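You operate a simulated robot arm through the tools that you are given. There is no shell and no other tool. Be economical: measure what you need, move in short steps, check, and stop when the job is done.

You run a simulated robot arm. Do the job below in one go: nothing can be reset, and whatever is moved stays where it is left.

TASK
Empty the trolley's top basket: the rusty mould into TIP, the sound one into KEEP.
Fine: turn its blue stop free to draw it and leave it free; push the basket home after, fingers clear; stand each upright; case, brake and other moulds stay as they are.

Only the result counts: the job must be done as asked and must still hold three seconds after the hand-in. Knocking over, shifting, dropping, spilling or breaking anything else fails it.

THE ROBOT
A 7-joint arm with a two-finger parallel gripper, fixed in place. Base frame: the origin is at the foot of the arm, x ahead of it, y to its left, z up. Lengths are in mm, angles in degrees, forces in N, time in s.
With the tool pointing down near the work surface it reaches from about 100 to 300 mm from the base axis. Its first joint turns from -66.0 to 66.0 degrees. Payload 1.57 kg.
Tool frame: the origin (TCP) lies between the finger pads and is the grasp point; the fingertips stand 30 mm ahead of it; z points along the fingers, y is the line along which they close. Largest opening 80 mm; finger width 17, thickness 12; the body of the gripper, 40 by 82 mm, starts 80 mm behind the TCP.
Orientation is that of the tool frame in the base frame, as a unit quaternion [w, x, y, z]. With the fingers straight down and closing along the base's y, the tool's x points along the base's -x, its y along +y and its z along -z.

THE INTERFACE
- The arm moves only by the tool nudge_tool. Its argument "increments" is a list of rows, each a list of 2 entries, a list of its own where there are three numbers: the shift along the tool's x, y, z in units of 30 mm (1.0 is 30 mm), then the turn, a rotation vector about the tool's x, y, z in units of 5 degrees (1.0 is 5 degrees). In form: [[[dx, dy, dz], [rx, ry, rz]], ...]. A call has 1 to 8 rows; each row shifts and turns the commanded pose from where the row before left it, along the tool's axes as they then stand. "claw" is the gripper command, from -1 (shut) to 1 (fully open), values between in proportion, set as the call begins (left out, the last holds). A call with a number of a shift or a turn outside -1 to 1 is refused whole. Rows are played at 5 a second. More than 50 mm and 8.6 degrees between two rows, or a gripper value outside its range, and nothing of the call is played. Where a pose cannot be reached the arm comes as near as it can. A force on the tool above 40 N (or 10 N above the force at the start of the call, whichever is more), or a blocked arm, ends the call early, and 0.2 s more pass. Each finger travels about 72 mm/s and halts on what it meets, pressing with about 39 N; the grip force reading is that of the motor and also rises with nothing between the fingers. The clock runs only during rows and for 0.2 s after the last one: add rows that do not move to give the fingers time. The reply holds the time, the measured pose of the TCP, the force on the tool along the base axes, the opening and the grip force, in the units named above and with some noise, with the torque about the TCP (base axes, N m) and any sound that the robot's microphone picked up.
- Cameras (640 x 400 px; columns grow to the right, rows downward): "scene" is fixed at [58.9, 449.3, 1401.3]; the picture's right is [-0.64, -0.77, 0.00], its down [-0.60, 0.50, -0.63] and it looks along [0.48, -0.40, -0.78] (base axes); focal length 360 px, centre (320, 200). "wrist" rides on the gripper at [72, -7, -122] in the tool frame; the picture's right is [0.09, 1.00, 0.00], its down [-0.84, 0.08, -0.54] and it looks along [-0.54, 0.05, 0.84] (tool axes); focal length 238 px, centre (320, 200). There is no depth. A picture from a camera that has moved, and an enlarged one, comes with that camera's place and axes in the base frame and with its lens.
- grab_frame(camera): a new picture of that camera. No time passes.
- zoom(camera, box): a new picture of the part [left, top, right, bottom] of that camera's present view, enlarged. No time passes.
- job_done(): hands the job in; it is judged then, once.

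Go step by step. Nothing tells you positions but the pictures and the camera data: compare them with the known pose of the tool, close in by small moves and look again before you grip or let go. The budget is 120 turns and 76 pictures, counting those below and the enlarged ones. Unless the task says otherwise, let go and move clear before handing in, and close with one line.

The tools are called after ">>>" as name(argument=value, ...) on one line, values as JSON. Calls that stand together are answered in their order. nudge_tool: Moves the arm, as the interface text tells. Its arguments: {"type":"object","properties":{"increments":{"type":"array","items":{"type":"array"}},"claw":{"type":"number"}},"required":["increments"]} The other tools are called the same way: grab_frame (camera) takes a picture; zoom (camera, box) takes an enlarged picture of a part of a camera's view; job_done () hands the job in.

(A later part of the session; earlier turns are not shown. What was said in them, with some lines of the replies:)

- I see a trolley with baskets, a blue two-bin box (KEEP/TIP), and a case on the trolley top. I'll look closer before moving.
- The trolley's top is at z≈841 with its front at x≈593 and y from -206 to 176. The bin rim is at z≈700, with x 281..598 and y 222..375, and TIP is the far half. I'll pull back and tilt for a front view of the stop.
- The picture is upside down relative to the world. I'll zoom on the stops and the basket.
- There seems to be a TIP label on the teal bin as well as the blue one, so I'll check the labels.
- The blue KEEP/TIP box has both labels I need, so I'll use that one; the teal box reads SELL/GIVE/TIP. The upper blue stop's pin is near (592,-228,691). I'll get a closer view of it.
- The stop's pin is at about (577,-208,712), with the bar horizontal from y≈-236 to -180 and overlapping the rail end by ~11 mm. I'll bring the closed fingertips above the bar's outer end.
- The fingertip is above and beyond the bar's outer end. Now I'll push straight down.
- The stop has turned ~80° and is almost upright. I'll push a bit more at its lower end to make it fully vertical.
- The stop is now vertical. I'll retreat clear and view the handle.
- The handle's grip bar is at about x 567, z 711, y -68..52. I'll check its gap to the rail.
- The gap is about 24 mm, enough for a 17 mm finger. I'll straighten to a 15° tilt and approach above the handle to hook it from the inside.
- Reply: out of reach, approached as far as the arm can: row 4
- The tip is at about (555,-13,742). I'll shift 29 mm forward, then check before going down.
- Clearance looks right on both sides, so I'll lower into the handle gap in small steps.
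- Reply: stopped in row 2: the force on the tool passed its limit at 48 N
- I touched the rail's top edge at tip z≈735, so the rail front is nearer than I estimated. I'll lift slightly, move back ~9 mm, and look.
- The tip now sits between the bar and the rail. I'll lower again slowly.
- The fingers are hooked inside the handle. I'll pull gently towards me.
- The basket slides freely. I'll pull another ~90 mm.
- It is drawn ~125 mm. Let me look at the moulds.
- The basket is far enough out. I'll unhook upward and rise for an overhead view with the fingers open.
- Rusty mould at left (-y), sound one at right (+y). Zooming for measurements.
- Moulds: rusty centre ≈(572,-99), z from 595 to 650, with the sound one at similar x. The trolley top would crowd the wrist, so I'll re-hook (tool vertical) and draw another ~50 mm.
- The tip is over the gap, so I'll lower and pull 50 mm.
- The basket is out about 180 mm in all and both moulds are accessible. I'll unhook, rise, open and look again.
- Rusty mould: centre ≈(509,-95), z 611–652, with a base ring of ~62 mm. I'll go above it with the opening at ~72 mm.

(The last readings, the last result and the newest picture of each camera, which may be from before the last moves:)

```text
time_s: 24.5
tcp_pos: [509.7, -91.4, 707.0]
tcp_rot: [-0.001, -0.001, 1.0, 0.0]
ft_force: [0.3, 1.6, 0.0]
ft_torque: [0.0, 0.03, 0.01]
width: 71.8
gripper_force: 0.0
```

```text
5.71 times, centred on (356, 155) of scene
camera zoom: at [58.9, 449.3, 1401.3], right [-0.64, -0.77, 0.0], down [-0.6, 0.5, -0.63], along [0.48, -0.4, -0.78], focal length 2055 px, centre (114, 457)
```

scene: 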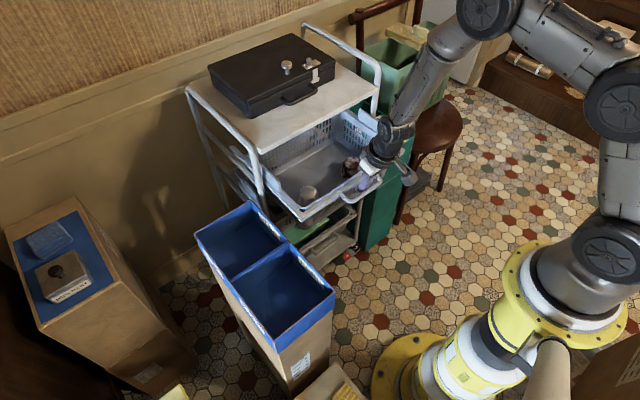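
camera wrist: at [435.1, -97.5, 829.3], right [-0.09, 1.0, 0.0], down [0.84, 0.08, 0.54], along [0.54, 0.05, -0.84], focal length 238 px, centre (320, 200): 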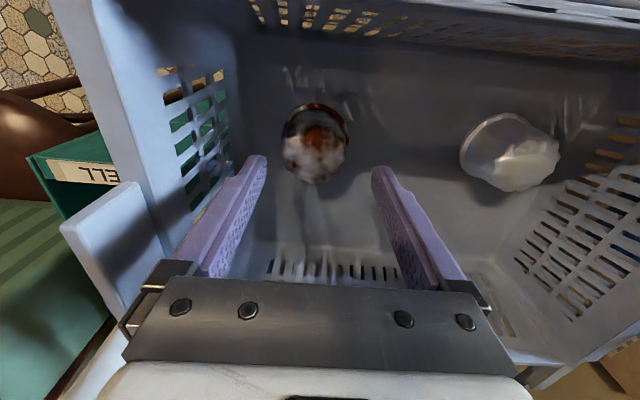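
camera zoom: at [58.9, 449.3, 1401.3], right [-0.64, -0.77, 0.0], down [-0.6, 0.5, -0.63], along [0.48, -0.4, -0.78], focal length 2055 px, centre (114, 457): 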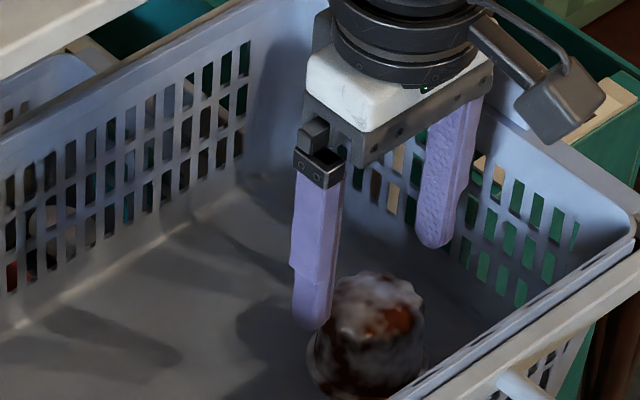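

Aligned within a few mm. I'll nudge y by -3 mm and descend to the grasp height.

>>> nudge_tool(increments=[[[0, -0.1, 0.47], [0, 0, 0]], [[0, 0, 0.47], [0, 0, 0]], [[0, 0, 0.47], [0, 0, 0]], [[0, 0, 0.47], [0, 0, 0]]])

>>> grab_frame(camera="wrist")

>>> zoom(camera="scene", box=[300, 120, 412, 190])

```text
time_s: 25.5
tcp_pos: [509.6, -94.1, 647.4]
tcp_rot: [-0.001, -0.001, 1.0, 0.0]
ft_force: [0.4, -0.8, 0.1]
ft_torque: [0.03, -0.01, 0.0]
width: 71.9
gripper_force: 0.1
```

```text
30 pictures are left
camera wrist: at [436.3, -100.9, 771.5], right [-0.09, 1.0, 0.0], down [0.84, 0.08, 0.54], along [0.54, 0.05, -0.84], focal length 238 px, centre (320, 200)
```

wrist: 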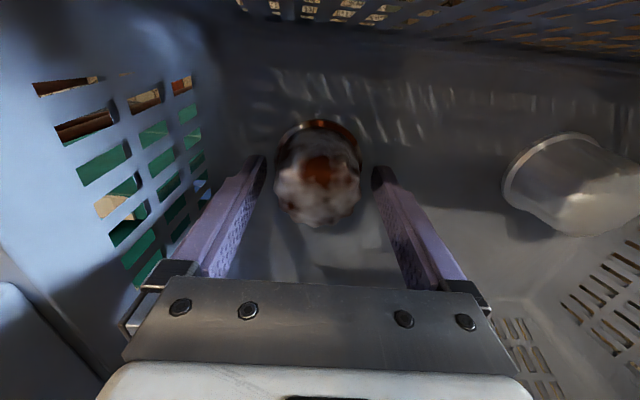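

```text
5.71 times, centred on (356, 155) of scene
camera zoom: at [58.9, 449.3, 1401.3], right [-0.64, -0.77, 0.0], down [-0.6, 0.5, -0.63], along [0.48, -0.4, -0.78], focal length 2055 px, centre (114, 457)
```

zoom: 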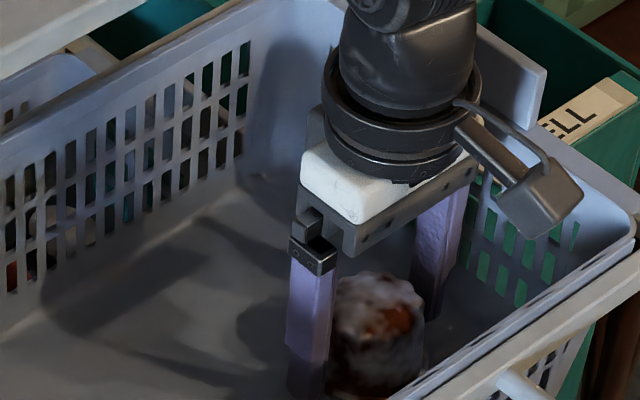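

The mould is between the fingers. Small x correction, then close.

>>> nudge_tool(increments=[[[0.1, 0, 0], [0, 0, 0]]])

>>> nudge_tool(increments=[[[0, 0, 0], [0, 0, 0]], [[0, 0, 0], [0, 0, 0]], [[0, 0, 0], [0, 0, 0]]], claw=-1)

>>> nudge_tool(increments=[[[0, 0, -0.3], [0, 0, 0]], [[0, 0, -0.5], [0, 0, 0]], [[0, 0, -0.5], [0, 0, 0]]])

>>> grab_frame(camera="wrist")

```text
time_s: 25.9
tcp_pos: [505.5, -94.5, 648.7]
tcp_rot: [-0.001, -0.001, 1.0, 0.0]
ft_force: [0.2, -0.1, 0.5]
ft_torque: [0.0, -0.03, 0.0]
width: 72.1
gripper_force: 0.0
```

```text
time_s: 26.7
tcp_pos: [506.5, -95.4, 649.3]
tcp_rot: [-0.002, 0.0, 1.0, -0.001]
ft_force: [-0.6, -0.2, -0.4]
ft_torque: [0.03, 0.0, 0.01]
width: 59.1
gripper_force: 39.3
```

```text
time_s: 27.5
tcp_pos: [505.9, -95.3, 688.2]
tcp_rot: [-0.003, -0.002, 1.0, 0.0]
ft_force: [-0.6, 0.0, -0.5]
ft_torque: [0.03, -0.01, 0.0]
width: 59.3
gripper_force: 39.3
```

```text
28 pictures are left
camera wrist: at [431.5, -101.5, 812.6], right [-0.09, 1.0, 0.0], down [0.84, 0.08, 0.54], along [0.54, 0.05, -0.84], focal length 238 px, centre (320, 200)
```

wrist: 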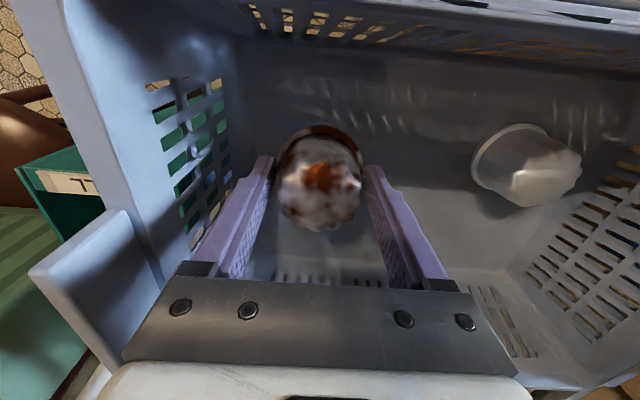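

Lifted with a 59 mm grip. I'll raise it and carry it above the TIP bin at about (518,298).

>>> nudge_tool(increments=[[[0, 0, -1], [0, 0, 0]], [[0, 0, -1], [0, 0, 0]], [[0, 0, -1], [0, 0, 0]], [[0, 0, -1], [0, 0, 0]], [[0, 0, -1], [0, 0, 0]], [[0, 1, 0], [0, 0, 0]], [[0, 1, 0], [0, 0, 0]], [[0, 1, 0], [0, 0, 0]]])

>>> nudge_tool(increments=[[[0, 1, 0], [0, 0, 0]], [[0, 1, 0], [0, 0, 0]], [[0, 1, 0], [0, 0, 0]], [[0, 1, 0], [0, 0, 0]], [[0, 1, 0], [0, 0, 0]], [[-0.2, 1, 0], [0, 0, 0]], [[-0.2, 1, 0], [0, 0, 0]], [[0, 1, 0], [0, 0, 0]]])

>>> nudge_tool(increments=[[[0, 1, 0], [0, 0, 0]], [[0, 1, 0], [0, 0, 0]]])

>>> grab_frame(camera="wrist")

>>> grab_frame(camera="scene")

```text
time_s: 29.3
tcp_pos: [504.2, -4.6, 839.1]
tcp_rot: [-0.002, -0.001, 1.0, 0.0]
ft_force: [0.9, -1.2, 0.4]
ft_torque: [0.02, 0.03, 0.01]
width: 59.2
gripper_force: 38.9
```

```text
time_s: 31.1
tcp_pos: [515.1, 234.7, 838.9]
tcp_rot: [-0.001, 0.0, 1.0, -0.001]
ft_force: [0.2, 0.2, -0.4]
ft_torque: [0.02, 0.02, 0.0]
width: 59.3
gripper_force: 39.5
```

```text
time_s: 31.7
tcp_pos: [515.8, 297.3, 837.7]
tcp_rot: [-0.002, -0.002, 1.0, -0.001]
ft_force: [-0.6, 0.0, -0.1]
ft_torque: [0.02, 0.0, -0.02]
width: 59.3
gripper_force: 38.7
```

```text
27 pictures are left
camera wrist: at [443.7, 290.4, 961.6], right [-0.09, 1.0, 0.0], down [0.84, 0.08, 0.54], along [0.54, 0.05, -0.84], focal length 238 px, centre (320, 200)
```

wrist: 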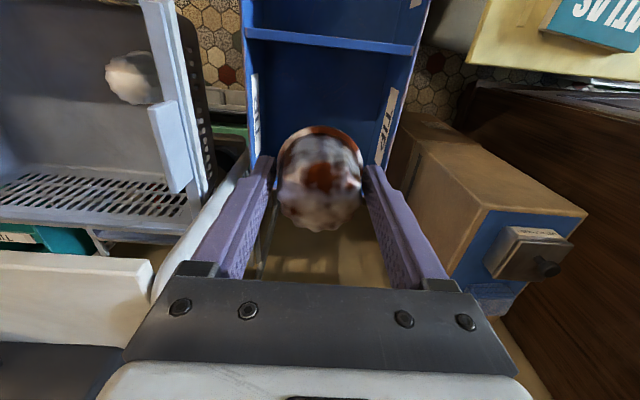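

```text
26 pictures are left
```

scene: 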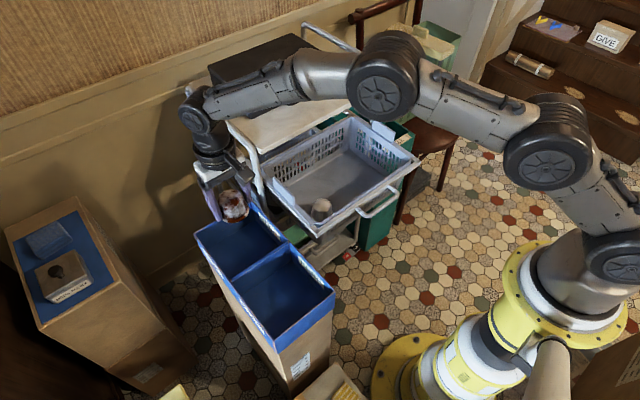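

Centred over TIP (x 440–593, y 222–374, rim z≈709). I'll look in to gauge the floor depth.

>>> zoom(camera="wrist", box=[230, 0, 430, 180])

>>> zoom(camera="scene", box=[180, 150, 340, 350])

```text
2.22 times, centred on (330, 90) of wrist
camera zoom: at [443.7, 290.4, 961.6], right [-0.09, 1.0, 0.0], down [0.84, 0.08, 0.54], along [0.54, 0.05, -0.84], focal length 530 px, centre (298, 444)
```

zoom: 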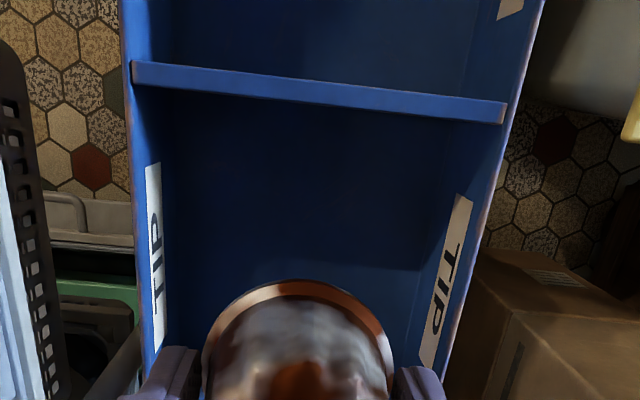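

```text
2.00 times, centred on (260, 250) of scene
camera zoom: at [58.9, 449.3, 1401.3], right [-0.64, -0.77, 0.0], down [-0.6, 0.5, -0.63], along [0.48, -0.4, -0.78], focal length 719 px, centre (440, 100)
```

zoom: 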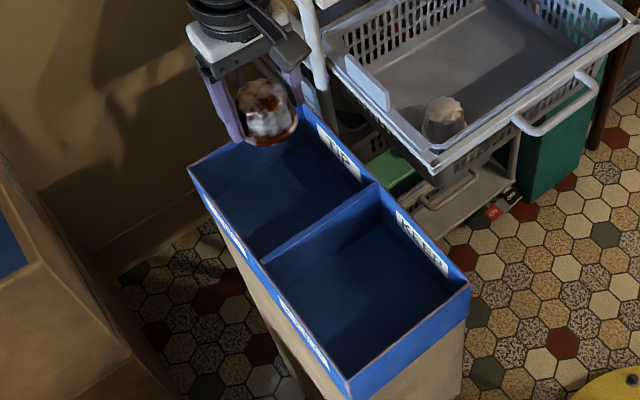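

The bin looks shallow, with the floor near z≈640. I'll shift slightly to x≈522 and descend, then feel for the floor in small steps.

>>> nudge_tool(increments=[[[-0.2, 0, 0.8], [0, 0, 0]], [[0, 0, 0.8], [0, 0, 0]], [[0, 0, 0.8], [0, 0, 0]], [[0, 0, 0.8], [0, 0, 0]], [[0, 0, 0.5], [0, 0, 0]], [[0, 0, 0.3], [0, 0, 0]]])

>>> zoom(camera="scene", box=[180, 150, 340, 250])

>>> grab_frame(camera="wrist")

```text
time_s: 33.1
tcp_pos: [522.3, 294.7, 719.0]
tcp_rot: [-0.001, 0.0, 1.0, 0.0]
ft_force: [-0.1, -0.9, 0.0]
ft_torque: [0.02, -0.01, 0.0]
width: 59.1
gripper_force: 38.7
```

```text
4.00 times, centred on (260, 200) of scene
camera zoom: at [58.9, 449.3, 1401.3], right [-0.64, -0.77, 0.0], down [-0.6, 0.5, -0.63], along [0.48, -0.4, -0.78], focal length 1438 px, centre (560, 200)
```

zoom: 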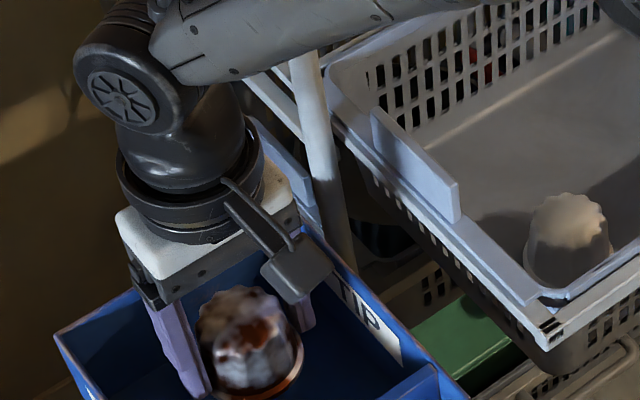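

```text
22 pictures are left
camera wrist: at [450.2, 288.8, 840.8], right [-0.09, 1.0, 0.0], down [0.84, 0.08, 0.54], along [0.54, 0.05, -0.84], focal length 238 px, centre (320, 200)
```

wrist: 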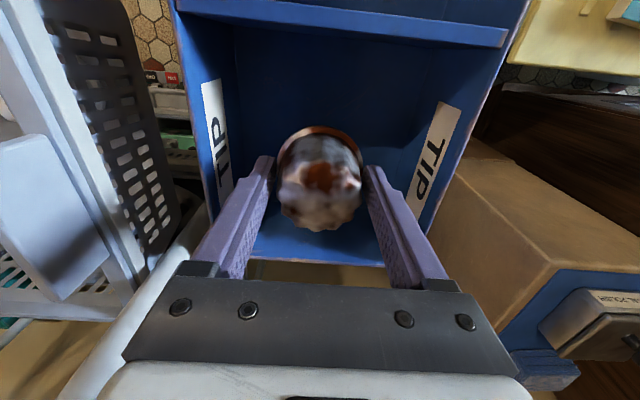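

All clear. Continuing down in 5–6 mm steps.

>>> nudge_tool(increments=[[[0, 0, 0.2], [0, 0, 0]], [[0, 0, 0.2], [0, 0, 0]], [[0, 0, 0.2], [0, 0, 0]]])

>>> nudge_tool(increments=[[[0, 0, 0.15], [0, 0, 0]], [[0, 0, 0.15], [0, 0, 0]]])

>>> zoom(camera="wrist", box=[180, 60, 480, 260])

```text
time_s: 33.9
tcp_pos: [522.0, 296.0, 701.0]
tcp_rot: [-0.002, 0.0, 1.0, 0.0]
ft_force: [-0.1, -0.1, -0.8]
ft_torque: [-0.01, 0.01, -0.04]
width: 59.0
gripper_force: 38.9
```

```text
time_s: 34.5
tcp_pos: [523.0, 295.9, 691.0]
tcp_rot: [-0.002, -0.002, 1.0, 0.0]
ft_force: [-0.5, 0.3, -0.3]
ft_torque: [0.02, 0.01, 0.01]
width: 58.9
gripper_force: 38.8
```

```text
2.00 times, centred on (330, 160) of wrist
camera zoom: at [449.6, 288.8, 814.0], right [-0.09, 1.0, 0.0], down [0.84, 0.08, 0.54], along [0.54, 0.05, -0.84], focal length 477 px, centre (300, 280)
```

zoom: 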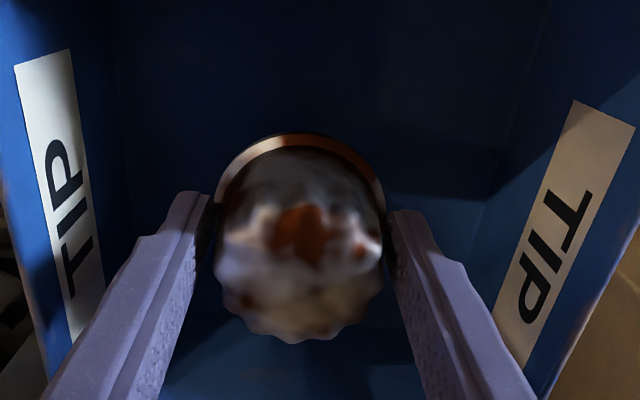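

The floor estimate is z≈636, so contact should come at TCP ≈675–690. Stepping 3 mm at a time.

>>> nudge_tool(increments=[[[0, 0, 0.1], [0, 0, 0]], [[0, 0, 0.1], [0, 0, 0]]])

>>> nudge_tool(increments=[[[0, 0, 0.1], [0, 0, 0]], [[0, 0, 0.1], [0, 0, 0]]])

```text
time_s: 35.1
tcp_pos: [522.5, 295.3, 685.2]
tcp_rot: [-0.002, 0.0, 1.0, 0.0]
ft_force: [-0.1, 0.3, -0.4]
ft_torque: [-0.02, -0.04, 0.02]
width: 58.9
gripper_force: 39.2
```

```text
time_s: 35.7
tcp_pos: [522.2, 296.4, 678.4]
tcp_rot: [-0.002, -0.001, 1.0, 0.0]
ft_force: [0.0, -0.4, -0.6]
ft_torque: [0.02, 0.02, 0.02]
width: 58.9
gripper_force: 39.1
```

>>> nudge_tool(increments=[[[0, 0, 0.1], [0, 0, 0]], [[0, 0, 0.1], [0, 0, 0]]])

>>> nudge_tool(increments=[[[0, 0, 0.1], [0, 0, 0]]])

>>> zoom(camera="wrist", box=[180, 60, 480, 260])

```text
time_s: 36.3
tcp_pos: [523.8, 294.6, 672.4]
tcp_rot: [-0.001, -0.001, 1.0, -0.001]
ft_force: [-0.6, 0.3, -1.5]
ft_torque: [0.0, 0.01, 0.0]
width: 58.6
gripper_force: 39.5
```

```text
time_s: 36.7
tcp_pos: [524.4, 295.5, 669.8]
tcp_rot: [0.0, 0.0, 1.0, -0.001]
ft_force: [-0.6, 0.0, 1.4]
ft_torque: [0.02, 0.0, -0.04]
width: 58.9
gripper_force: 38.2
```

```text
2.00 times, centred on (330, 160) of wrist
camera zoom: at [450.5, 288.2, 793.1], right [-0.09, 1.0, 0.0], down [0.84, 0.08, 0.54], along [0.54, 0.05, -0.84], focal length 477 px, centre (300, 280)
```

zoom: 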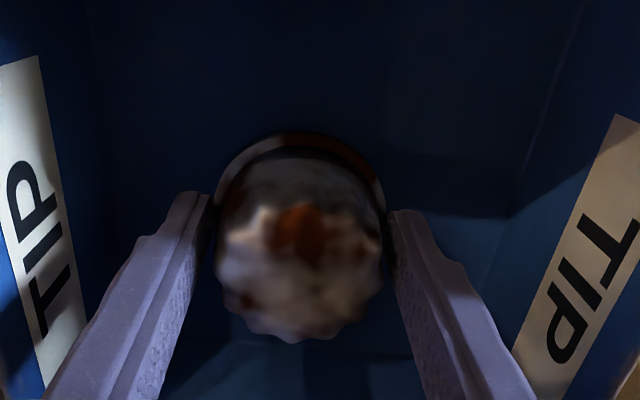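

>>> nudge_tool(increments=[[[0, 0, 0.1], [0, 0, 0]]])

>>> nudge_tool(increments=[[[0, 0, 0.1], [0, 0, 0]]])

>>> nudge_tool(increments=[[[0, 0, 0.1], [0, 0, 0]]])

```text
time_s: 37.1
tcp_pos: [523.2, 295.3, 666.9]
tcp_rot: [-0.002, -0.001, 1.0, 0.001]
ft_force: [-0.1, 0.6, 0.1]
ft_torque: [0.02, 0.0, -0.03]
width: 59.0
gripper_force: 39.0
```

```text
time_s: 37.5
tcp_pos: [522.7, 296.1, 664.3]
tcp_rot: [-0.002, 0.0, 1.0, 0.0]
ft_force: [-0.8, 0.0, -0.2]
ft_torque: [0.0, 0.0, 0.03]
width: 58.9
gripper_force: 39.1
```

```text
time_s: 37.9
tcp_pos: [523.0, 295.6, 661.9]
tcp_rot: [-0.001, -0.001, 1.0, 0.0]
ft_force: [-0.4, -1.2, 1.7]
ft_torque: [-0.02, 0.07, -0.02]
width: 58.8
gripper_force: 38.8
```

>>> nudge_tool(increments=[[[0, 0, 0.1], [0, 0, 0]]])

>>> nudge_tool(increments=[[[0, 0, 0.1], [0, 0, 0]]])

>>> nudge_tool(increments=[[[0, 0, 0.1], [0, 0, 0]]])

```text
time_s: 38.3
tcp_pos: [523.8, 296.8, 660.9]
tcp_rot: [0.0, -0.001, 1.0, 0.001]
ft_force: [-7.0, -4.2, 19.4]
ft_torque: [-0.22, 0.41, -0.02]
width: 59.0
gripper_force: 39.0
```

```text
time_s: 38.8
tcp_pos: [526.7, 296.8, 660.3]
tcp_rot: [0.002, -0.001, 1.0, 0.002]
ft_force: [0.3, -0.3, 3.4]
ft_torque: [-0.04, 0.1, -0.02]
width: 58.9
gripper_force: 39.1
stopped in row 1: the force on the tool passed its limit at 42 N (the readings are from after the stop); the commanded pose is now the measured one
```

```text
time_s: 39.2
tcp_pos: [526.3, 298.3, 660.8]
tcp_rot: [0.003, -0.001, 1.0, 0.002]
ft_force: [-8.9, -4.5, 27.8]
ft_torque: [-0.46, 0.85, 0.02]
width: 58.7
gripper_force: 39.0
```

That's firm contact at TCP z≈661. I'll relax the push and release slightly.

>>> nudge_tool(increments=[[[0, 0, -0.08], [0, 0, 0]], [[0, 0, 0], [0, 0, 0]]])

>>> nudge_tool(increments=[[[0, 0, 0], [0, 0, 0]], [[0, 0, 0], [0, 0, 0]]], claw=0.9)

>>> nudge_tool(increments=[[[0, 0, -0.5], [0, 0, 0]], [[0, 0, -0.8], [0, 0, 0]], [[0, 0, -0.9], [0, 0, 0]], [[0, 0, -0.9], [0, 0, 0]], [[0, 0, -0.9], [0, 0, 0]]])

>>> grab_frame(camera="wrist")

```text
time_s: 39.8
tcp_pos: [526.5, 299.0, 661.7]
tcp_rot: [0.004, -0.001, 1.0, 0.003]
ft_force: [0.3, 0.3, 18.6]
ft_torque: [-0.19, 0.34, 0.04]
width: 59.0
gripper_force: 39.1
```

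```text
time_s: 40.4
tcp_pos: [525.3, 296.2, 657.7]
tcp_rot: [0.0, -0.001, 1.0, 0.001]
ft_force: [-1.0, -0.1, 1.5]
ft_torque: [0.04, -0.03, 0.04]
width: 76.0
gripper_force: 0.2
```

```text
time_s: 41.6
tcp_pos: [524.0, 295.1, 781.0]
tcp_rot: [0.001, -0.001, 1.0, 0.001]
ft_force: [-0.3, 0.7, 0.4]
ft_torque: [0.0, -0.04, 0.01]
width: 75.9
gripper_force: 0.1
```

```text
19 pictures are left
camera wrist: at [451.4, 289.0, 902.8], right [-0.09, 1.0, 0.0], down [0.84, 0.08, 0.54], along [0.54, 0.05, -0.84], focal length 238 px, centre (320, 200)
```

wrist: 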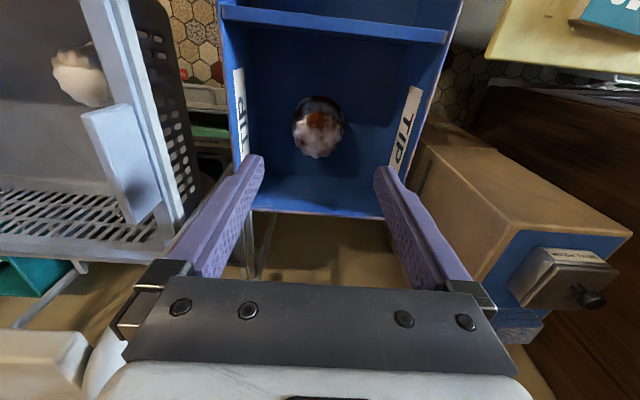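

The rusty mould stands upright in TIP. Now I'll go above the sound mould.

>>> nudge_tool(increments=[[[0, 0, -0.9], [0, 0, 0]], [[0.1, -1, -0.6], [0, 0, 0]], [[0.1, -1, 0], [0, 0, 0]], [[0.1, -1, 0], [0, 0, 0]], [[0.1, -1, 0], [0, 0, 0]], [[0.1, -1, 0], [0, 0, 0]], [[0.1, -1, 0], [0, 0, 0]], [[0.1, -1, 0], [0, 0, 0]]])

>>> nudge_tool(increments=[[[0.03, -0.3, 0.8], [0, 0, 0]], [[0, 0, 0.9], [0, 0, 0]], [[0, 0, 0.9], [0, 0, 0]], [[0, 0, 0.6], [0, 0, 0]]], claw=0.8)

>>> grab_frame(camera="wrist")

```text
time_s: 43.4
tcp_pos: [503.7, 86.7, 822.0]
tcp_rot: [0.0, -0.001, 1.0, 0.002]
ft_force: [0.7, -1.1, -0.5]
ft_torque: [-0.03, -0.02, 0.0]
width: 75.7
gripper_force: 0.1
```

```text
time_s: 44.4
tcp_pos: [501.4, 77.8, 726.1]
tcp_rot: [0.001, -0.001, 1.0, 0.0]
ft_force: [-0.1, 0.1, -0.3]
ft_torque: [0.0, 0.0, 0.03]
width: 71.8
gripper_force: 0.1
```

```text
18 pictures are left
camera wrist: at [429.3, 70.6, 848.0], right [-0.09, 1.0, 0.0], down [0.84, 0.08, 0.54], along [0.54, 0.05, -0.84], focal length 238 px, centre (320, 200)
```

wrist: 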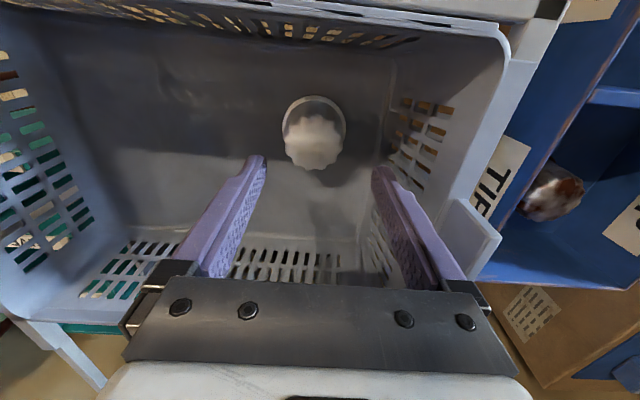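

The sound mould is at ≈(497,71) with adequate wall clearance. I'll correct, descend and check.

>>> nudge_tool(increments=[[[0.15, -0.22, 0.4], [0, 0, 0]], [[0, 0, 0.55], [0, 0, 0]], [[0, 0, 0.55], [0, 0, 0]], [[0, 0, 0.55], [0, 0, 0]], [[0, 0, 0.45], [0, 0, 0]]])

>>> grab_frame(camera="wrist")

```text
time_s: 45.6
tcp_pos: [500.3, 69.7, 653.5]
tcp_rot: [0.002, -0.001, 1.0, 0.002]
ft_force: [0.3, -0.4, 1.1]
ft_torque: [0.01, 0.01, 0.01]
width: 72.1
gripper_force: 0.1
```

```text
17 pictures are left
camera wrist: at [426.4, 63.8, 776.3], right [-0.09, 1.0, 0.0], down [0.84, 0.08, 0.54], along [0.54, 0.05, -0.84], focal length 238 px, centre (320, 200)
```

wrist: 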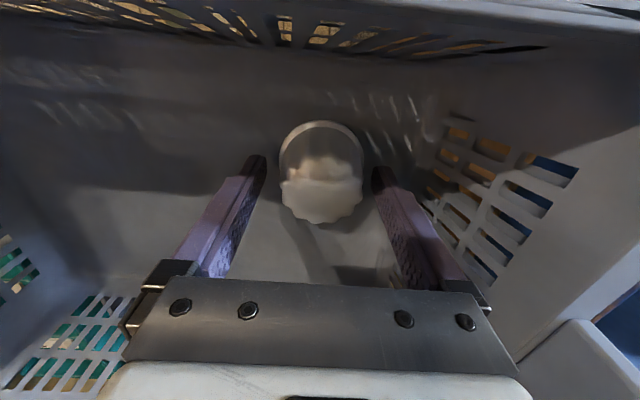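

>>> nudge_tool(increments=[[[0.12, 0.03, 0.13], [0, 0, 0]]])

>>> nudge_tool(increments=[[[0, 0, 0], [0, 0, 0]], [[0, 0, 0], [0, 0, 0]], [[0, 0, 0], [0, 0, 0]]], claw=-1)

>>> nudge_tool(increments=[[[0, 0, -0.3], [0, 0, 0]], [[0, 0, -0.5], [0, 0, 0]], [[0, 0, -0.8], [0, 0, 0]]])

>>> grab_frame(camera="wrist")

```text
time_s: 46.0
tcp_pos: [496.2, 72.2, 647.7]
tcp_rot: [0.001, -0.001, 1.0, 0.001]
ft_force: [0.2, 1.1, 0.1]
ft_torque: [0.03, -0.02, 0.0]
width: 72.0
gripper_force: 0.2
```

```text
time_s: 46.8
tcp_pos: [495.9, 72.8, 651.1]
tcp_rot: [0.001, -0.001, 1.0, 0.002]
ft_force: [-0.8, 0.1, -1.1]
ft_torque: [-0.04, -0.02, 0.0]
width: 58.7
gripper_force: 38.7
```

```text
time_s: 47.6
tcp_pos: [495.5, 71.8, 698.8]
tcp_rot: [0.001, -0.001, 1.0, 0.001]
ft_force: [-0.3, 0.6, -0.4]
ft_torque: [0.04, 0.01, -0.02]
width: 58.6
gripper_force: 39.5
```

```text
16 pictures are left
camera wrist: at [421.8, 65.0, 821.5], right [-0.09, 1.0, 0.0], down [0.84, 0.08, 0.54], along [0.54, 0.05, -0.84], focal length 238 px, centre (320, 200)
```

wrist: 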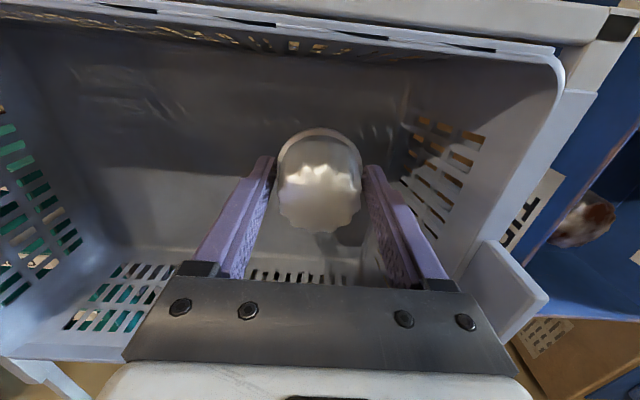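

Gripped (58.7 mm). Lifting and carrying it to the KEEP bin centre at ≈(363,298).

>>> nudge_tool(increments=[[[0, 0, -1], [0, 0, 0]], [[0, 0, -1], [0, 0, 0]], [[0, 0, -1], [0, 0, 0]], [[0, 0, -1], [0, 0, 0]], [[0, 0, -0.7], [0, 0, 0]], [[0.6, 1, 0], [0, 0, 0]], [[0.6, 1, 0], [0, 0, 0]], [[0.6, 1, 0], [0, 0, 0]]])

>>> nudge_tool(increments=[[[0.6, 1, 0], [0, 0, 0]], [[0.6, 1, 0], [0, 0, 0]], [[0.6, 1, 0], [0, 0, 0]], [[0.6, 1, 0], [0, 0, 0]], [[0.2, 0.53, 0], [0, 0, 0]]])

>>> grab_frame(camera="wrist")

```text
time_s: 49.4
tcp_pos: [440.6, 164.3, 838.8]
tcp_rot: [0.002, -0.001, 1.0, 0.001]
ft_force: [-0.1, 0.1, -0.3]
ft_torque: [0.01, 0.01, 0.03]
width: 58.6
gripper_force: 39.4
```

```text
time_s: 50.6
tcp_pos: [363.7, 297.1, 838.2]
tcp_rot: [0.001, -0.001, 1.0, 0.001]
ft_force: [-0.6, -0.4, -0.1]
ft_torque: [-0.01, 0.02, 0.04]
width: 58.5
gripper_force: 39.0
```

```text
15 pictures are left
camera wrist: at [290.4, 290.1, 960.0], right [-0.09, 1.0, 0.0], down [0.84, 0.08, 0.54], along [0.54, 0.05, -0.84], focal length 238 px, centre (320, 200)
```

wrist: 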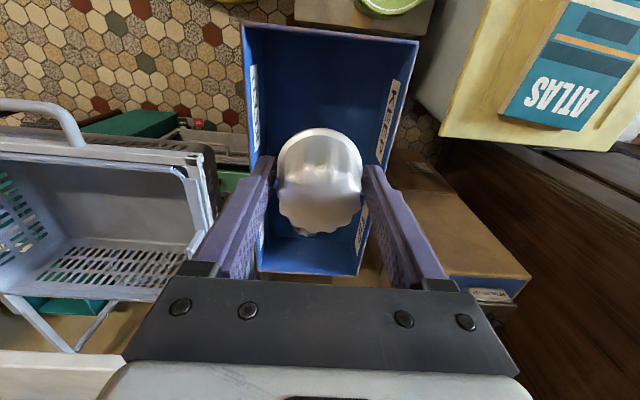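

Centred over KEEP. Descending to ~680, then fine steps (contact expected near 661).

>>> nudge_tool(increments=[[[0, 0, 0.9], [0, 0, 0]], [[0, 0, 0.9], [0, 0, 0]], [[0, 0, 0.9], [0, 0, 0]], [[0, 0, 0.9], [0, 0, 0]], [[0, 0, 0.9], [0, 0, 0]], [[0, 0, 0.5], [0, 0, 0]], [[0, 0, 0.2], [0, 0, 0]]])

>>> nudge_tool(increments=[[[0, 0, 0.12], [0, 0, 0]], [[0, 0, 0.12], [0, 0, 0]]])

>>> nudge_tool(increments=[[[0, 0, 0.07], [0, 0, 0]]])

>>> nudge_tool(increments=[[[0, 0, 0.07], [0, 0, 0]]])

```text
time_s: 52.2
tcp_pos: [364.9, 299.8, 682.0]
tcp_rot: [0.0, -0.002, 1.0, 0.001]
ft_force: [1.0, -0.7, -1.0]
ft_torque: [0.0, 0.0, -0.01]
width: 58.6
gripper_force: 38.3
```

```text
time_s: 52.8
tcp_pos: [363.2, 298.6, 675.2]
tcp_rot: [0.001, 0.0, 1.0, 0.001]
ft_force: [-0.6, 0.3, -0.1]
ft_torque: [-0.01, -0.02, 0.0]
width: 58.4
gripper_force: 38.8
```

```text
time_s: 53.2
tcp_pos: [362.7, 298.0, 673.6]
tcp_rot: [0.0, 0.0, 1.0, 0.0]
ft_force: [0.2, 0.5, -0.8]
ft_torque: [-0.01, -0.02, 0.03]
width: 58.4
gripper_force: 38.7
```

```text
time_s: 53.6
tcp_pos: [363.4, 297.8, 670.4]
tcp_rot: [0.0, 0.0, 1.0, 0.002]
ft_force: [0.4, -0.4, 0.3]
ft_torque: [0.0, 0.0, 0.02]
width: 58.5
gripper_force: 39.1
```

>>> nudge_tool(increments=[[[0, 0, 0.1], [0, 0, 0]]])

>>> nudge_tool(increments=[[[0, 0, 0.07], [0, 0, 0]]])

>>> nudge_tool(increments=[[[0, 0, 0.07], [0, 0, 0]]])

>>> nudge_tool(increments=[[[0, 0, 0.05], [0, 0, 0]]])

```text
time_s: 54.0
tcp_pos: [363.3, 297.5, 667.3]
tcp_rot: [0.002, -0.001, 1.0, 0.001]
ft_force: [-0.3, 0.3, -0.9]
ft_torque: [0.02, 0.02, -0.01]
width: 58.4
gripper_force: 38.8
```

```text
time_s: 54.4
tcp_pos: [362.9, 296.8, 666.5]
tcp_rot: [0.002, -0.001, 1.0, 0.001]
ft_force: [-0.4, -1.0, -0.5]
ft_torque: [-0.01, 0.01, -0.01]
width: 58.2
gripper_force: 39.0
```

```text
time_s: 54.8
tcp_pos: [362.9, 299.0, 663.4]
tcp_rot: [0.001, -0.001, 1.0, 0.001]
ft_force: [-0.3, -0.5, 0.2]
ft_torque: [0.01, 0.0, 0.01]
width: 58.1
gripper_force: 39.0
```

```text
time_s: 55.2
tcp_pos: [363.2, 298.5, 661.6]
tcp_rot: [0.0, -0.001, 1.0, 0.001]
ft_force: [-0.4, 0.0, -0.7]
ft_torque: [0.0, -0.04, 0.0]
width: 58.1
gripper_force: 38.9
```

>>> nudge_tool(increments=[[[0, 0, 0.05], [0, 0, 0]]])

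>>> nudge_tool(increments=[[[0, 0, 0.05], [0, 0, 0]]])

>>> nudge_tool(increments=[[[0, 0, 0.05], [0, 0, 0]]])

```text
time_s: 55.6
tcp_pos: [365.1, 297.0, 661.8]
tcp_rot: [0.0, -0.001, 1.0, 0.001]
ft_force: [-4.0, -0.3, 7.9]
ft_torque: [-0.11, 0.16, -0.03]
width: 58.1
gripper_force: 39.0
```

```text
time_s: 56.0
tcp_pos: [365.0, 298.8, 661.6]
tcp_rot: [0.002, -0.001, 1.0, 0.001]
ft_force: [-7.3, -2.4, 22.5]
ft_torque: [-0.24, 0.3, 0.02]
width: 58.4
gripper_force: 39.3
```

```text
time_s: 56.4
tcp_pos: [365.0, 298.7, 662.0]
tcp_rot: [0.002, -0.001, 1.0, 0.001]
ft_force: [0.0, 0.2, 5.1]
ft_torque: [-0.07, 0.1, 0.03]
width: 58.0
gripper_force: 39.1
stopped in row 1: the force on the tool passed its limit at 44 N (the readings are from after the stop); the commanded pose is now the measured one
```

In contact with 5 N left on the tool; releasing and retreating up.

>>> nudge_tool(increments=[[[0, 0, 0], [0, 0, 0]], [[0, 0, 0], [0, 0, 0]]], claw=0.9)

>>> nudge_tool(increments=[[[0, 0, -0.5], [0, 0, 0]], [[0, 0, -0.8], [0, 0, 0]], [[0, 0, -1], [0, 0, 0]], [[0, 0, -1], [0, 0, 0]], [[0, 0, -1], [0, 0, 0]], [[0, 0, -1], [0, 0, 0]]])

>>> grab_frame(camera="wrist")

```text
time_s: 57.0
tcp_pos: [363.4, 297.6, 660.6]
tcp_rot: [0.001, 0.0, 1.0, 0.001]
ft_force: [0.1, -1.0, -0.6]
ft_torque: [0.01, 0.02, -0.02]
width: 76.1
gripper_force: 0.0
```

```text
time_s: 58.4
tcp_pos: [364.2, 298.3, 822.3]
tcp_rot: [0.001, -0.001, 1.0, 0.002]
ft_force: [0.1, 0.0, 0.2]
ft_torque: [0.03, -0.02, -0.03]
width: 76.3
gripper_force: 0.0
```

```text
14 pictures are left
camera wrist: at [290.4, 290.6, 944.0], right [-0.09, 1.0, 0.0], down [0.83, 0.08, 0.55], along [0.54, 0.05, -0.84], focal length 238 px, centre (320, 200)
```

wrist: 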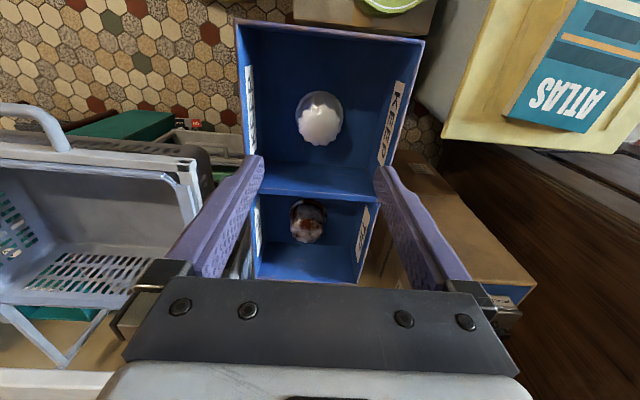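

Both moulds stand upright in the right bins. Next I'll close the fingers and go back to the handle gap to push the basket home.

>>> nudge_tool(increments=[[[0, -1, 0], [0, 0, 0]], [[0, -1, 0], [0, 0, 0]], [[0, -1, 0], [0, 0, 0]], [[0, -1, 0], [0, 0, 0]], [[0, -1, 0], [0, 0, 0]], [[-0.2, -1, 0], [0, 0, 0]], [[-0.2, -1, 0], [0, 0, 0]], [[-0.2, -1, 0], [0, 0, 0]]], claw=-1)

>>> nudge_tool(increments=[[[-0.23, -1, 0], [0, 0, 0]], [[0, -1, 0], [0, 0, 0]], [[0, -0.4, 0.5], [0, 0, 0]], [[0, 0, 1], [0, 0, 0]]])

>>> grab_frame(camera="wrist")

>>> zoom(camera="scene", box=[310, 130, 438, 210])

```text
time_s: 60.2
tcp_pos: [383.3, 56.8, 819.5]
tcp_rot: [0.002, -0.001, 1.0, 0.002]
ft_force: [0.4, 0.0, 0.5]
ft_torque: [-0.03, 0.03, -0.01]
width: 0.0
gripper_force: 21.3
```

```text
time_s: 61.2
tcp_pos: [390.3, -13.8, 773.3]
tcp_rot: [0.002, -0.001, 1.0, 0.002]
ft_force: [-0.1, -0.2, 0.5]
ft_torque: [0.0, 0.02, 0.04]
width: 0.1
gripper_force: 21.7
```

```text
13 pictures are left
camera wrist: at [317.1, -21.3, 896.2], right [-0.09, 1.0, 0.0], down [0.83, 0.08, 0.55], along [0.54, 0.05, -0.84], focal length 238 px, centre (320, 200)
```

wrist: 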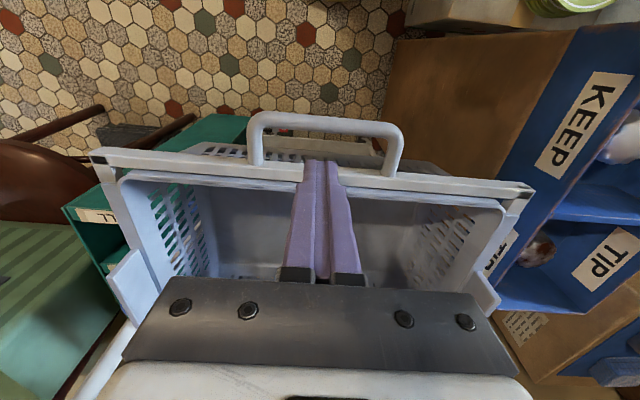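

```text
5.00 times, centred on (374, 170) of scene
camera zoom: at [58.9, 449.3, 1401.3], right [-0.64, -0.77, 0.0], down [-0.6, 0.5, -0.63], along [0.48, -0.4, -0.78], focal length 1798 px, centre (50, 350)
```

zoom: 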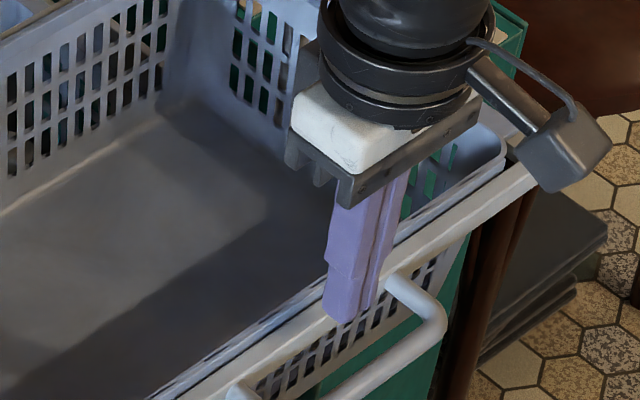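

Same alignment as the earlier hook. Lowering and pushing +x about 95 mm.

>>> nudge_tool(increments=[[[0.07, 0, 0.35], [0, 0, 0]], [[0, 0, 0.35], [0, 0, 0]], [[0, 0, 0.35], [0, 0, 0]], [[0, 0, 0.25], [0, 0, 0]]])

>>> nudge_tool(increments=[[[-0.4, 0, 0], [0, 0, 0]], [[-0.5, 0, 0], [0, 0, 0]], [[-0.5, 0, 0], [0, 0, 0]], [[-0.5, 0, 0], [0, 0, 0]], [[-0.5, 0, 0], [0, 0, 0]], [[-0.5, 0, 0], [0, 0, 0]], [[-0.5, 0, 0], [0, 0, 0]]])

>>> zoom(camera="scene", box=[230, 80, 422, 240])

```text
time_s: 62.2
tcp_pos: [388.6, -13.3, 736.0]
tcp_rot: [0.002, 0.0, 1.0, 0.002]
ft_force: [-0.7, 0.6, 0.2]
ft_torque: [-0.02, -0.01, -0.01]
width: 0.0
gripper_force: 21.1
```

```text
time_s: 63.8
tcp_pos: [491.7, -13.2, 734.3]
tcp_rot: [0.003, -0.002, 1.0, 0.002]
ft_force: [-0.6, 1.1, 0.3]
ft_torque: [0.0, 0.0, 0.0]
width: 0.0
gripper_force: 20.4
```

```text
2.50 times, centred on (326, 160) of scene
camera zoom: at [58.9, 449.3, 1401.3], right [-0.64, -0.77, 0.0], down [-0.6, 0.5, -0.63], along [0.48, -0.4, -0.78], focal length 899 px, centre (305, 300)
```

zoom: 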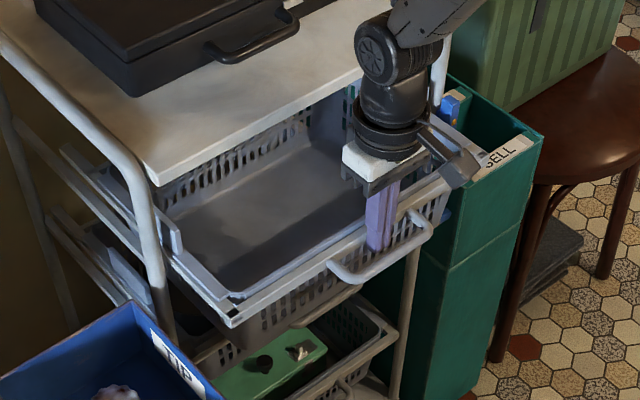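

The basket follows. I'll tilt 15° for wrist clearance under the top and continue pushing.

>>> nudge_tool(increments=[[[0, 0, 0], [0, -1, 0]], [[0, 0, 0], [0, -1, 0]], [[0, 0, 0], [0, -1, 0]], [[-0.483, 0, 0.13], [0, 0, 0]], [[-0.483, 0, 0.13], [0, 0, 0]], [[-0.483, 0, 0.13], [0, 0, 0]], [[-0.483, 0, 0.13], [0, 0, 0]]])

>>> zoom(camera="scene", box=[230, 80, 422, 200])

```text
time_s: 65.4
tcp_pos: [550.5, -14.3, 735.8]
tcp_rot: [0.134, -0.001, 0.991, 0.002]
ft_force: [0.6, -0.3, 0.9]
ft_torque: [-0.01, 0.02, 0.03]
width: 0.0
gripper_force: 21.7
```

```text
3.33 times, centred on (326, 140) of scene
camera zoom: at [58.9, 449.3, 1401.3], right [-0.64, -0.77, 0.0], down [-0.6, 0.5, -0.63], along [0.48, -0.4, -0.78], focal length 1199 px, centre (300, 400)
```

zoom: 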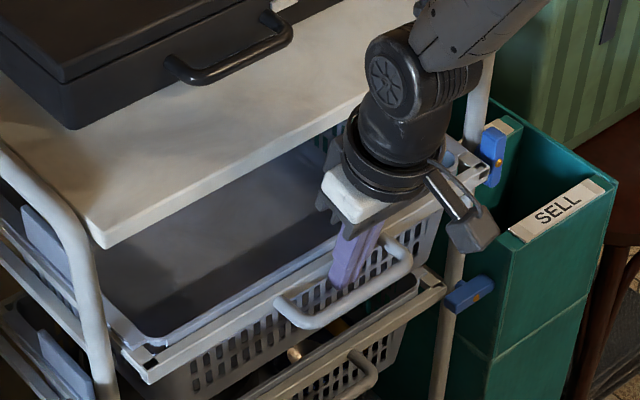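

About 25–30 mm remain; continuing in smaller steps while watching the force.

>>> nudge_tool(increments=[[[-0.25, 0, 0.067], [0, 0, 0]], [[-0.25, 0, 0.067], [0, 0, 0]]])

>>> nudge_tool(increments=[[[-0.13, 0, 0.035], [0, 0, 0]], [[-0.13, 0, 0.035], [0, 0, 0]]])

>>> zoom(camera="scene", box=[230, 90, 390, 190])

```text
time_s: 66.0
tcp_pos: [566.0, -14.5, 735.8]
tcp_rot: [0.132, -0.002, 0.991, 0.002]
ft_force: [0.0, -0.6, 0.5]
ft_torque: [-0.02, 0.0, 0.03]
width: 0.1
gripper_force: 20.8
```

```text
time_s: 66.6
tcp_pos: [573.4, -13.3, 736.1]
tcp_rot: [0.133, 0.0, 0.991, 0.002]
ft_force: [0.2, 0.7, 0.2]
ft_torque: [0.04, 0.0, 0.02]
width: 0.0
gripper_force: 21.2
```

```text
4.00 times, centred on (310, 140) of scene
camera zoom: at [58.9, 449.3, 1401.3], right [-0.64, -0.77, 0.0], down [-0.6, 0.5, -0.63], along [0.48, -0.4, -0.78], focal length 1438 px, centre (360, 440)
```

zoom: 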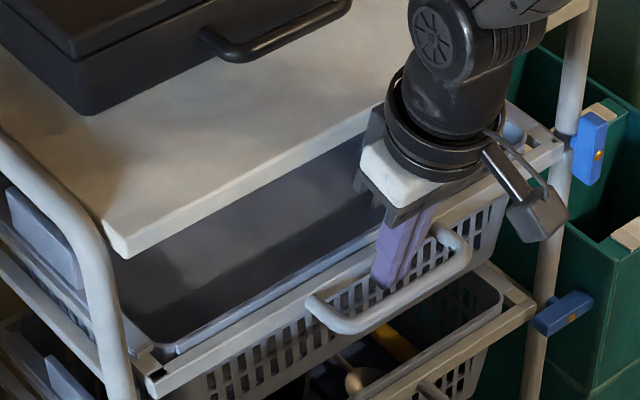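

About 5–6 mm remain compared with the first picture. Fine steps now.

>>> nudge_tool(increments=[[[-0.1, 0, 0.027], [0, 0, 0]]])

>>> nudge_tool(increments=[[[-0.08, 0, 0.021], [0, 0, 0]]])

>>> nudge_tool(increments=[[[-0.06, 0, 0.016], [0, 0, 0]]])

>>> zoom(camera="scene", box=[230, 90, 390, 190])

```text
time_s: 67.0
tcp_pos: [574.6, -14.1, 733.6]
tcp_rot: [0.129, -0.001, 0.992, 0.002]
ft_force: [-16.9, -0.3, 3.8]
ft_torque: [-0.01, -1.66, -0.28]
width: 0.0
gripper_force: 21.7
```

```text
time_s: 67.4
tcp_pos: [578.9, -12.0, 735.2]
tcp_rot: [0.131, -0.001, 0.991, 0.001]
ft_force: [-15.0, 1.6, 4.2]
ft_torque: [-0.31, -1.73, -0.2]
width: 0.0
gripper_force: 21.2
```

```text
time_s: 67.8
tcp_pos: [581.4, -13.2, 735.1]
tcp_rot: [0.132, 0.0, 0.991, 0.002]
ft_force: [-17.4, 1.4, 4.2]
ft_torque: [-0.2, -1.82, -0.29]
width: 0.3
gripper_force: 21.0
```

```text
4.00 times, centred on (310, 140) of scene
camera zoom: at [58.4, 449.4, 1401.3], right [-0.64, -0.77, 0.0], down [-0.6, 0.5, -0.63], along [0.48, -0.4, -0.78], focal length 1438 px, centre (360, 440)
```

zoom: 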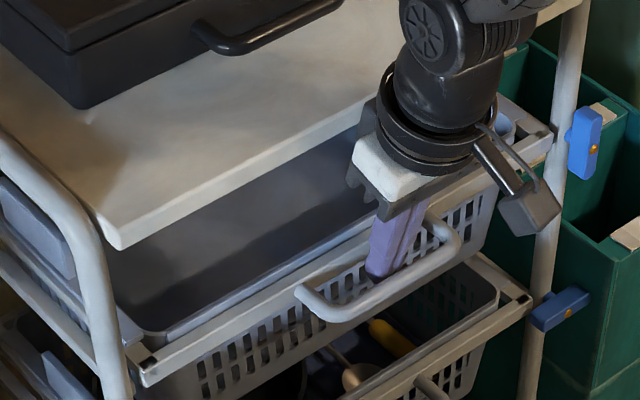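

The force sits at ~16 N and the trolley itself seems to have shifted a few mm. I'll stop pushing, back off, and compare.

>>> nudge_tool(increments=[[[0.2, 0, -0.05], [0, 0, 0]], [[0.05, 0, -0.01], [0, 0, 0]], [[0, 0, 0], [0, 0, 0]]])

>>> zoom(camera="scene", box=[230, 90, 390, 190])

```text
time_s: 68.6
tcp_pos: [575.0, -13.2, 735.4]
tcp_rot: [0.134, -0.002, 0.991, 0.002]
ft_force: [-1.2, 0.3, 1.1]
ft_torque: [-0.05, 0.01, -0.03]
width: 0.0
gripper_force: 21.7
```

```text
4.00 times, centred on (310, 140) of scene
camera zoom: at [58.9, 449.3, 1401.3], right [-0.64, -0.77, 0.0], down [-0.6, 0.5, -0.63], along [0.48, -0.4, -0.78], focal length 1438 px, centre (360, 440)
```

zoom: 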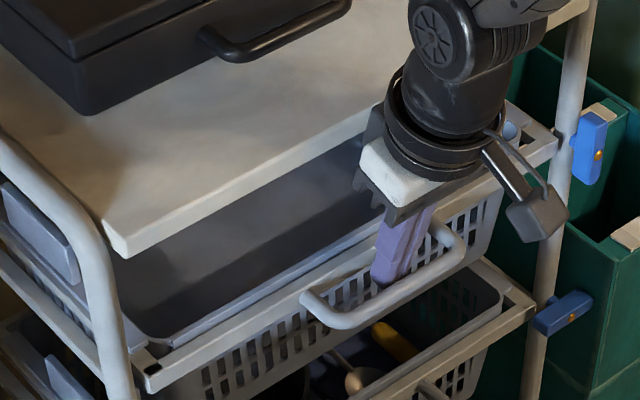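

The trolley sprang back to its original position, and the basket matches its first-picture home position. I'll withdraw the fingers upward and then back.

>>> nudge_tool(increments=[[[0.13, 0, -0.035], [0, 0, 0]], [[-0.11, 0, -0.4], [0, 0, 0]], [[-0.11, 0, -0.4], [0, 0, 0]], [[-0.13, 0, -0.48], [0, 0, 0]], [[0.7, 0, -0.6], [0, 0, 0]], [[0.9, 0, -0.5], [0, 0, 0]], [[1, 0, -0.5], [0, 0, 0]], [[1, 0, -0.5], [0, 0, 0]]])

>>> zoom(camera="scene", box=[230, 90, 390, 190])

>>> grab_frame(camera="wrist")

```text
time_s: 70.4
tcp_pos: [449.6, -14.6, 808.6]
tcp_rot: [0.132, -0.001, 0.991, 0.002]
ft_force: [0.0, 0.9, 0.2]
ft_torque: [-0.03, 0.03, -0.02]
width: 0.1
gripper_force: 21.1
```

```text
4.00 times, centred on (310, 140) of scene
camera zoom: at [58.9, 449.3, 1401.3], right [-0.64, -0.77, 0.0], down [-0.6, 0.5, -0.63], along [0.48, -0.4, -0.78], focal length 1438 px, centre (360, 440)
```

zoom: 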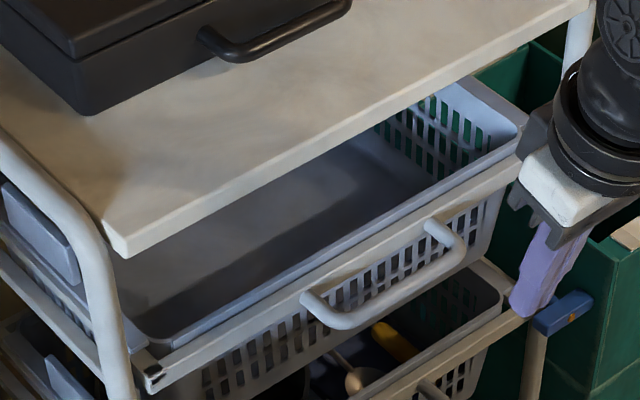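

```text
5 pictures are left
camera wrist: at [346.2, -22.1, 907.4], right [-0.09, 1.0, -0.02], down [0.67, 0.08, 0.74], along [0.74, 0.05, -0.67], focal length 238 px, centre (320, 200)
```

wrist: 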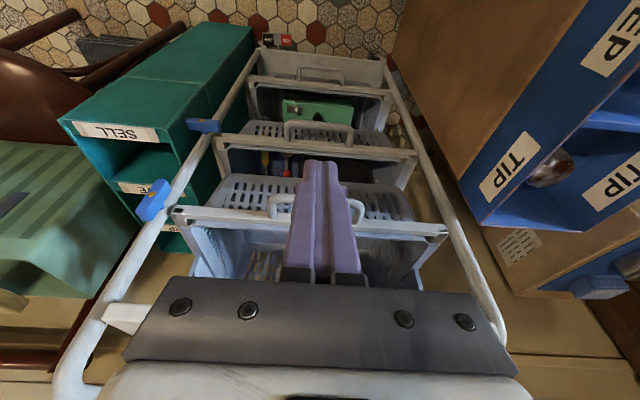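

The basket is home and the stop is upright and free. One last check of the bins and surroundings.

>>> grab_frame(camera="scene")

>>> zoom(camera="scene", box=[180, 190, 350, 390])

```text
4 pictures are left
```

scene: 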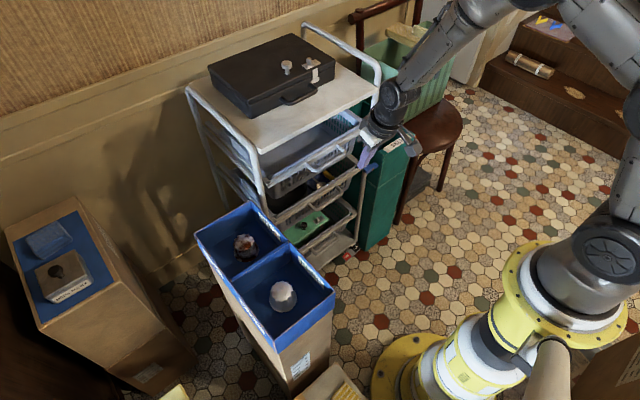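

```text
2.00 times, centred on (265, 290) of scene
camera zoom: at [58.9, 449.3, 1401.3], right [-0.64, -0.77, 0.0], down [-0.6, 0.5, -0.63], along [0.48, -0.4, -0.78], focal length 719 px, centre (430, 20)
```

zoom: 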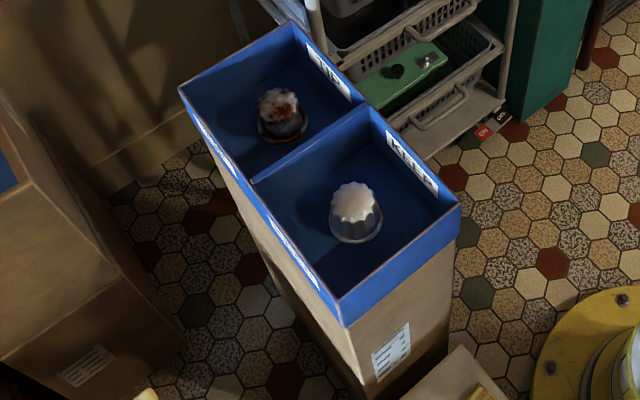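

Both moulds stand upright in their bins, the basket is home, the stop is free and the arm is clear, so I'm handing in.

>>> job_done()

```text
The job is handed in.
```

I handed the job in with the rusty mould upright in TIP, the sound one upright in KEEP, the basket pushed home with its blue stop left free, and the fingers clear. The trolley gave a few millimetres as the basket went home, but it sprang back to its starting place. The teal box also has a TIP slot; I used the one in the blue box beside KEEP.
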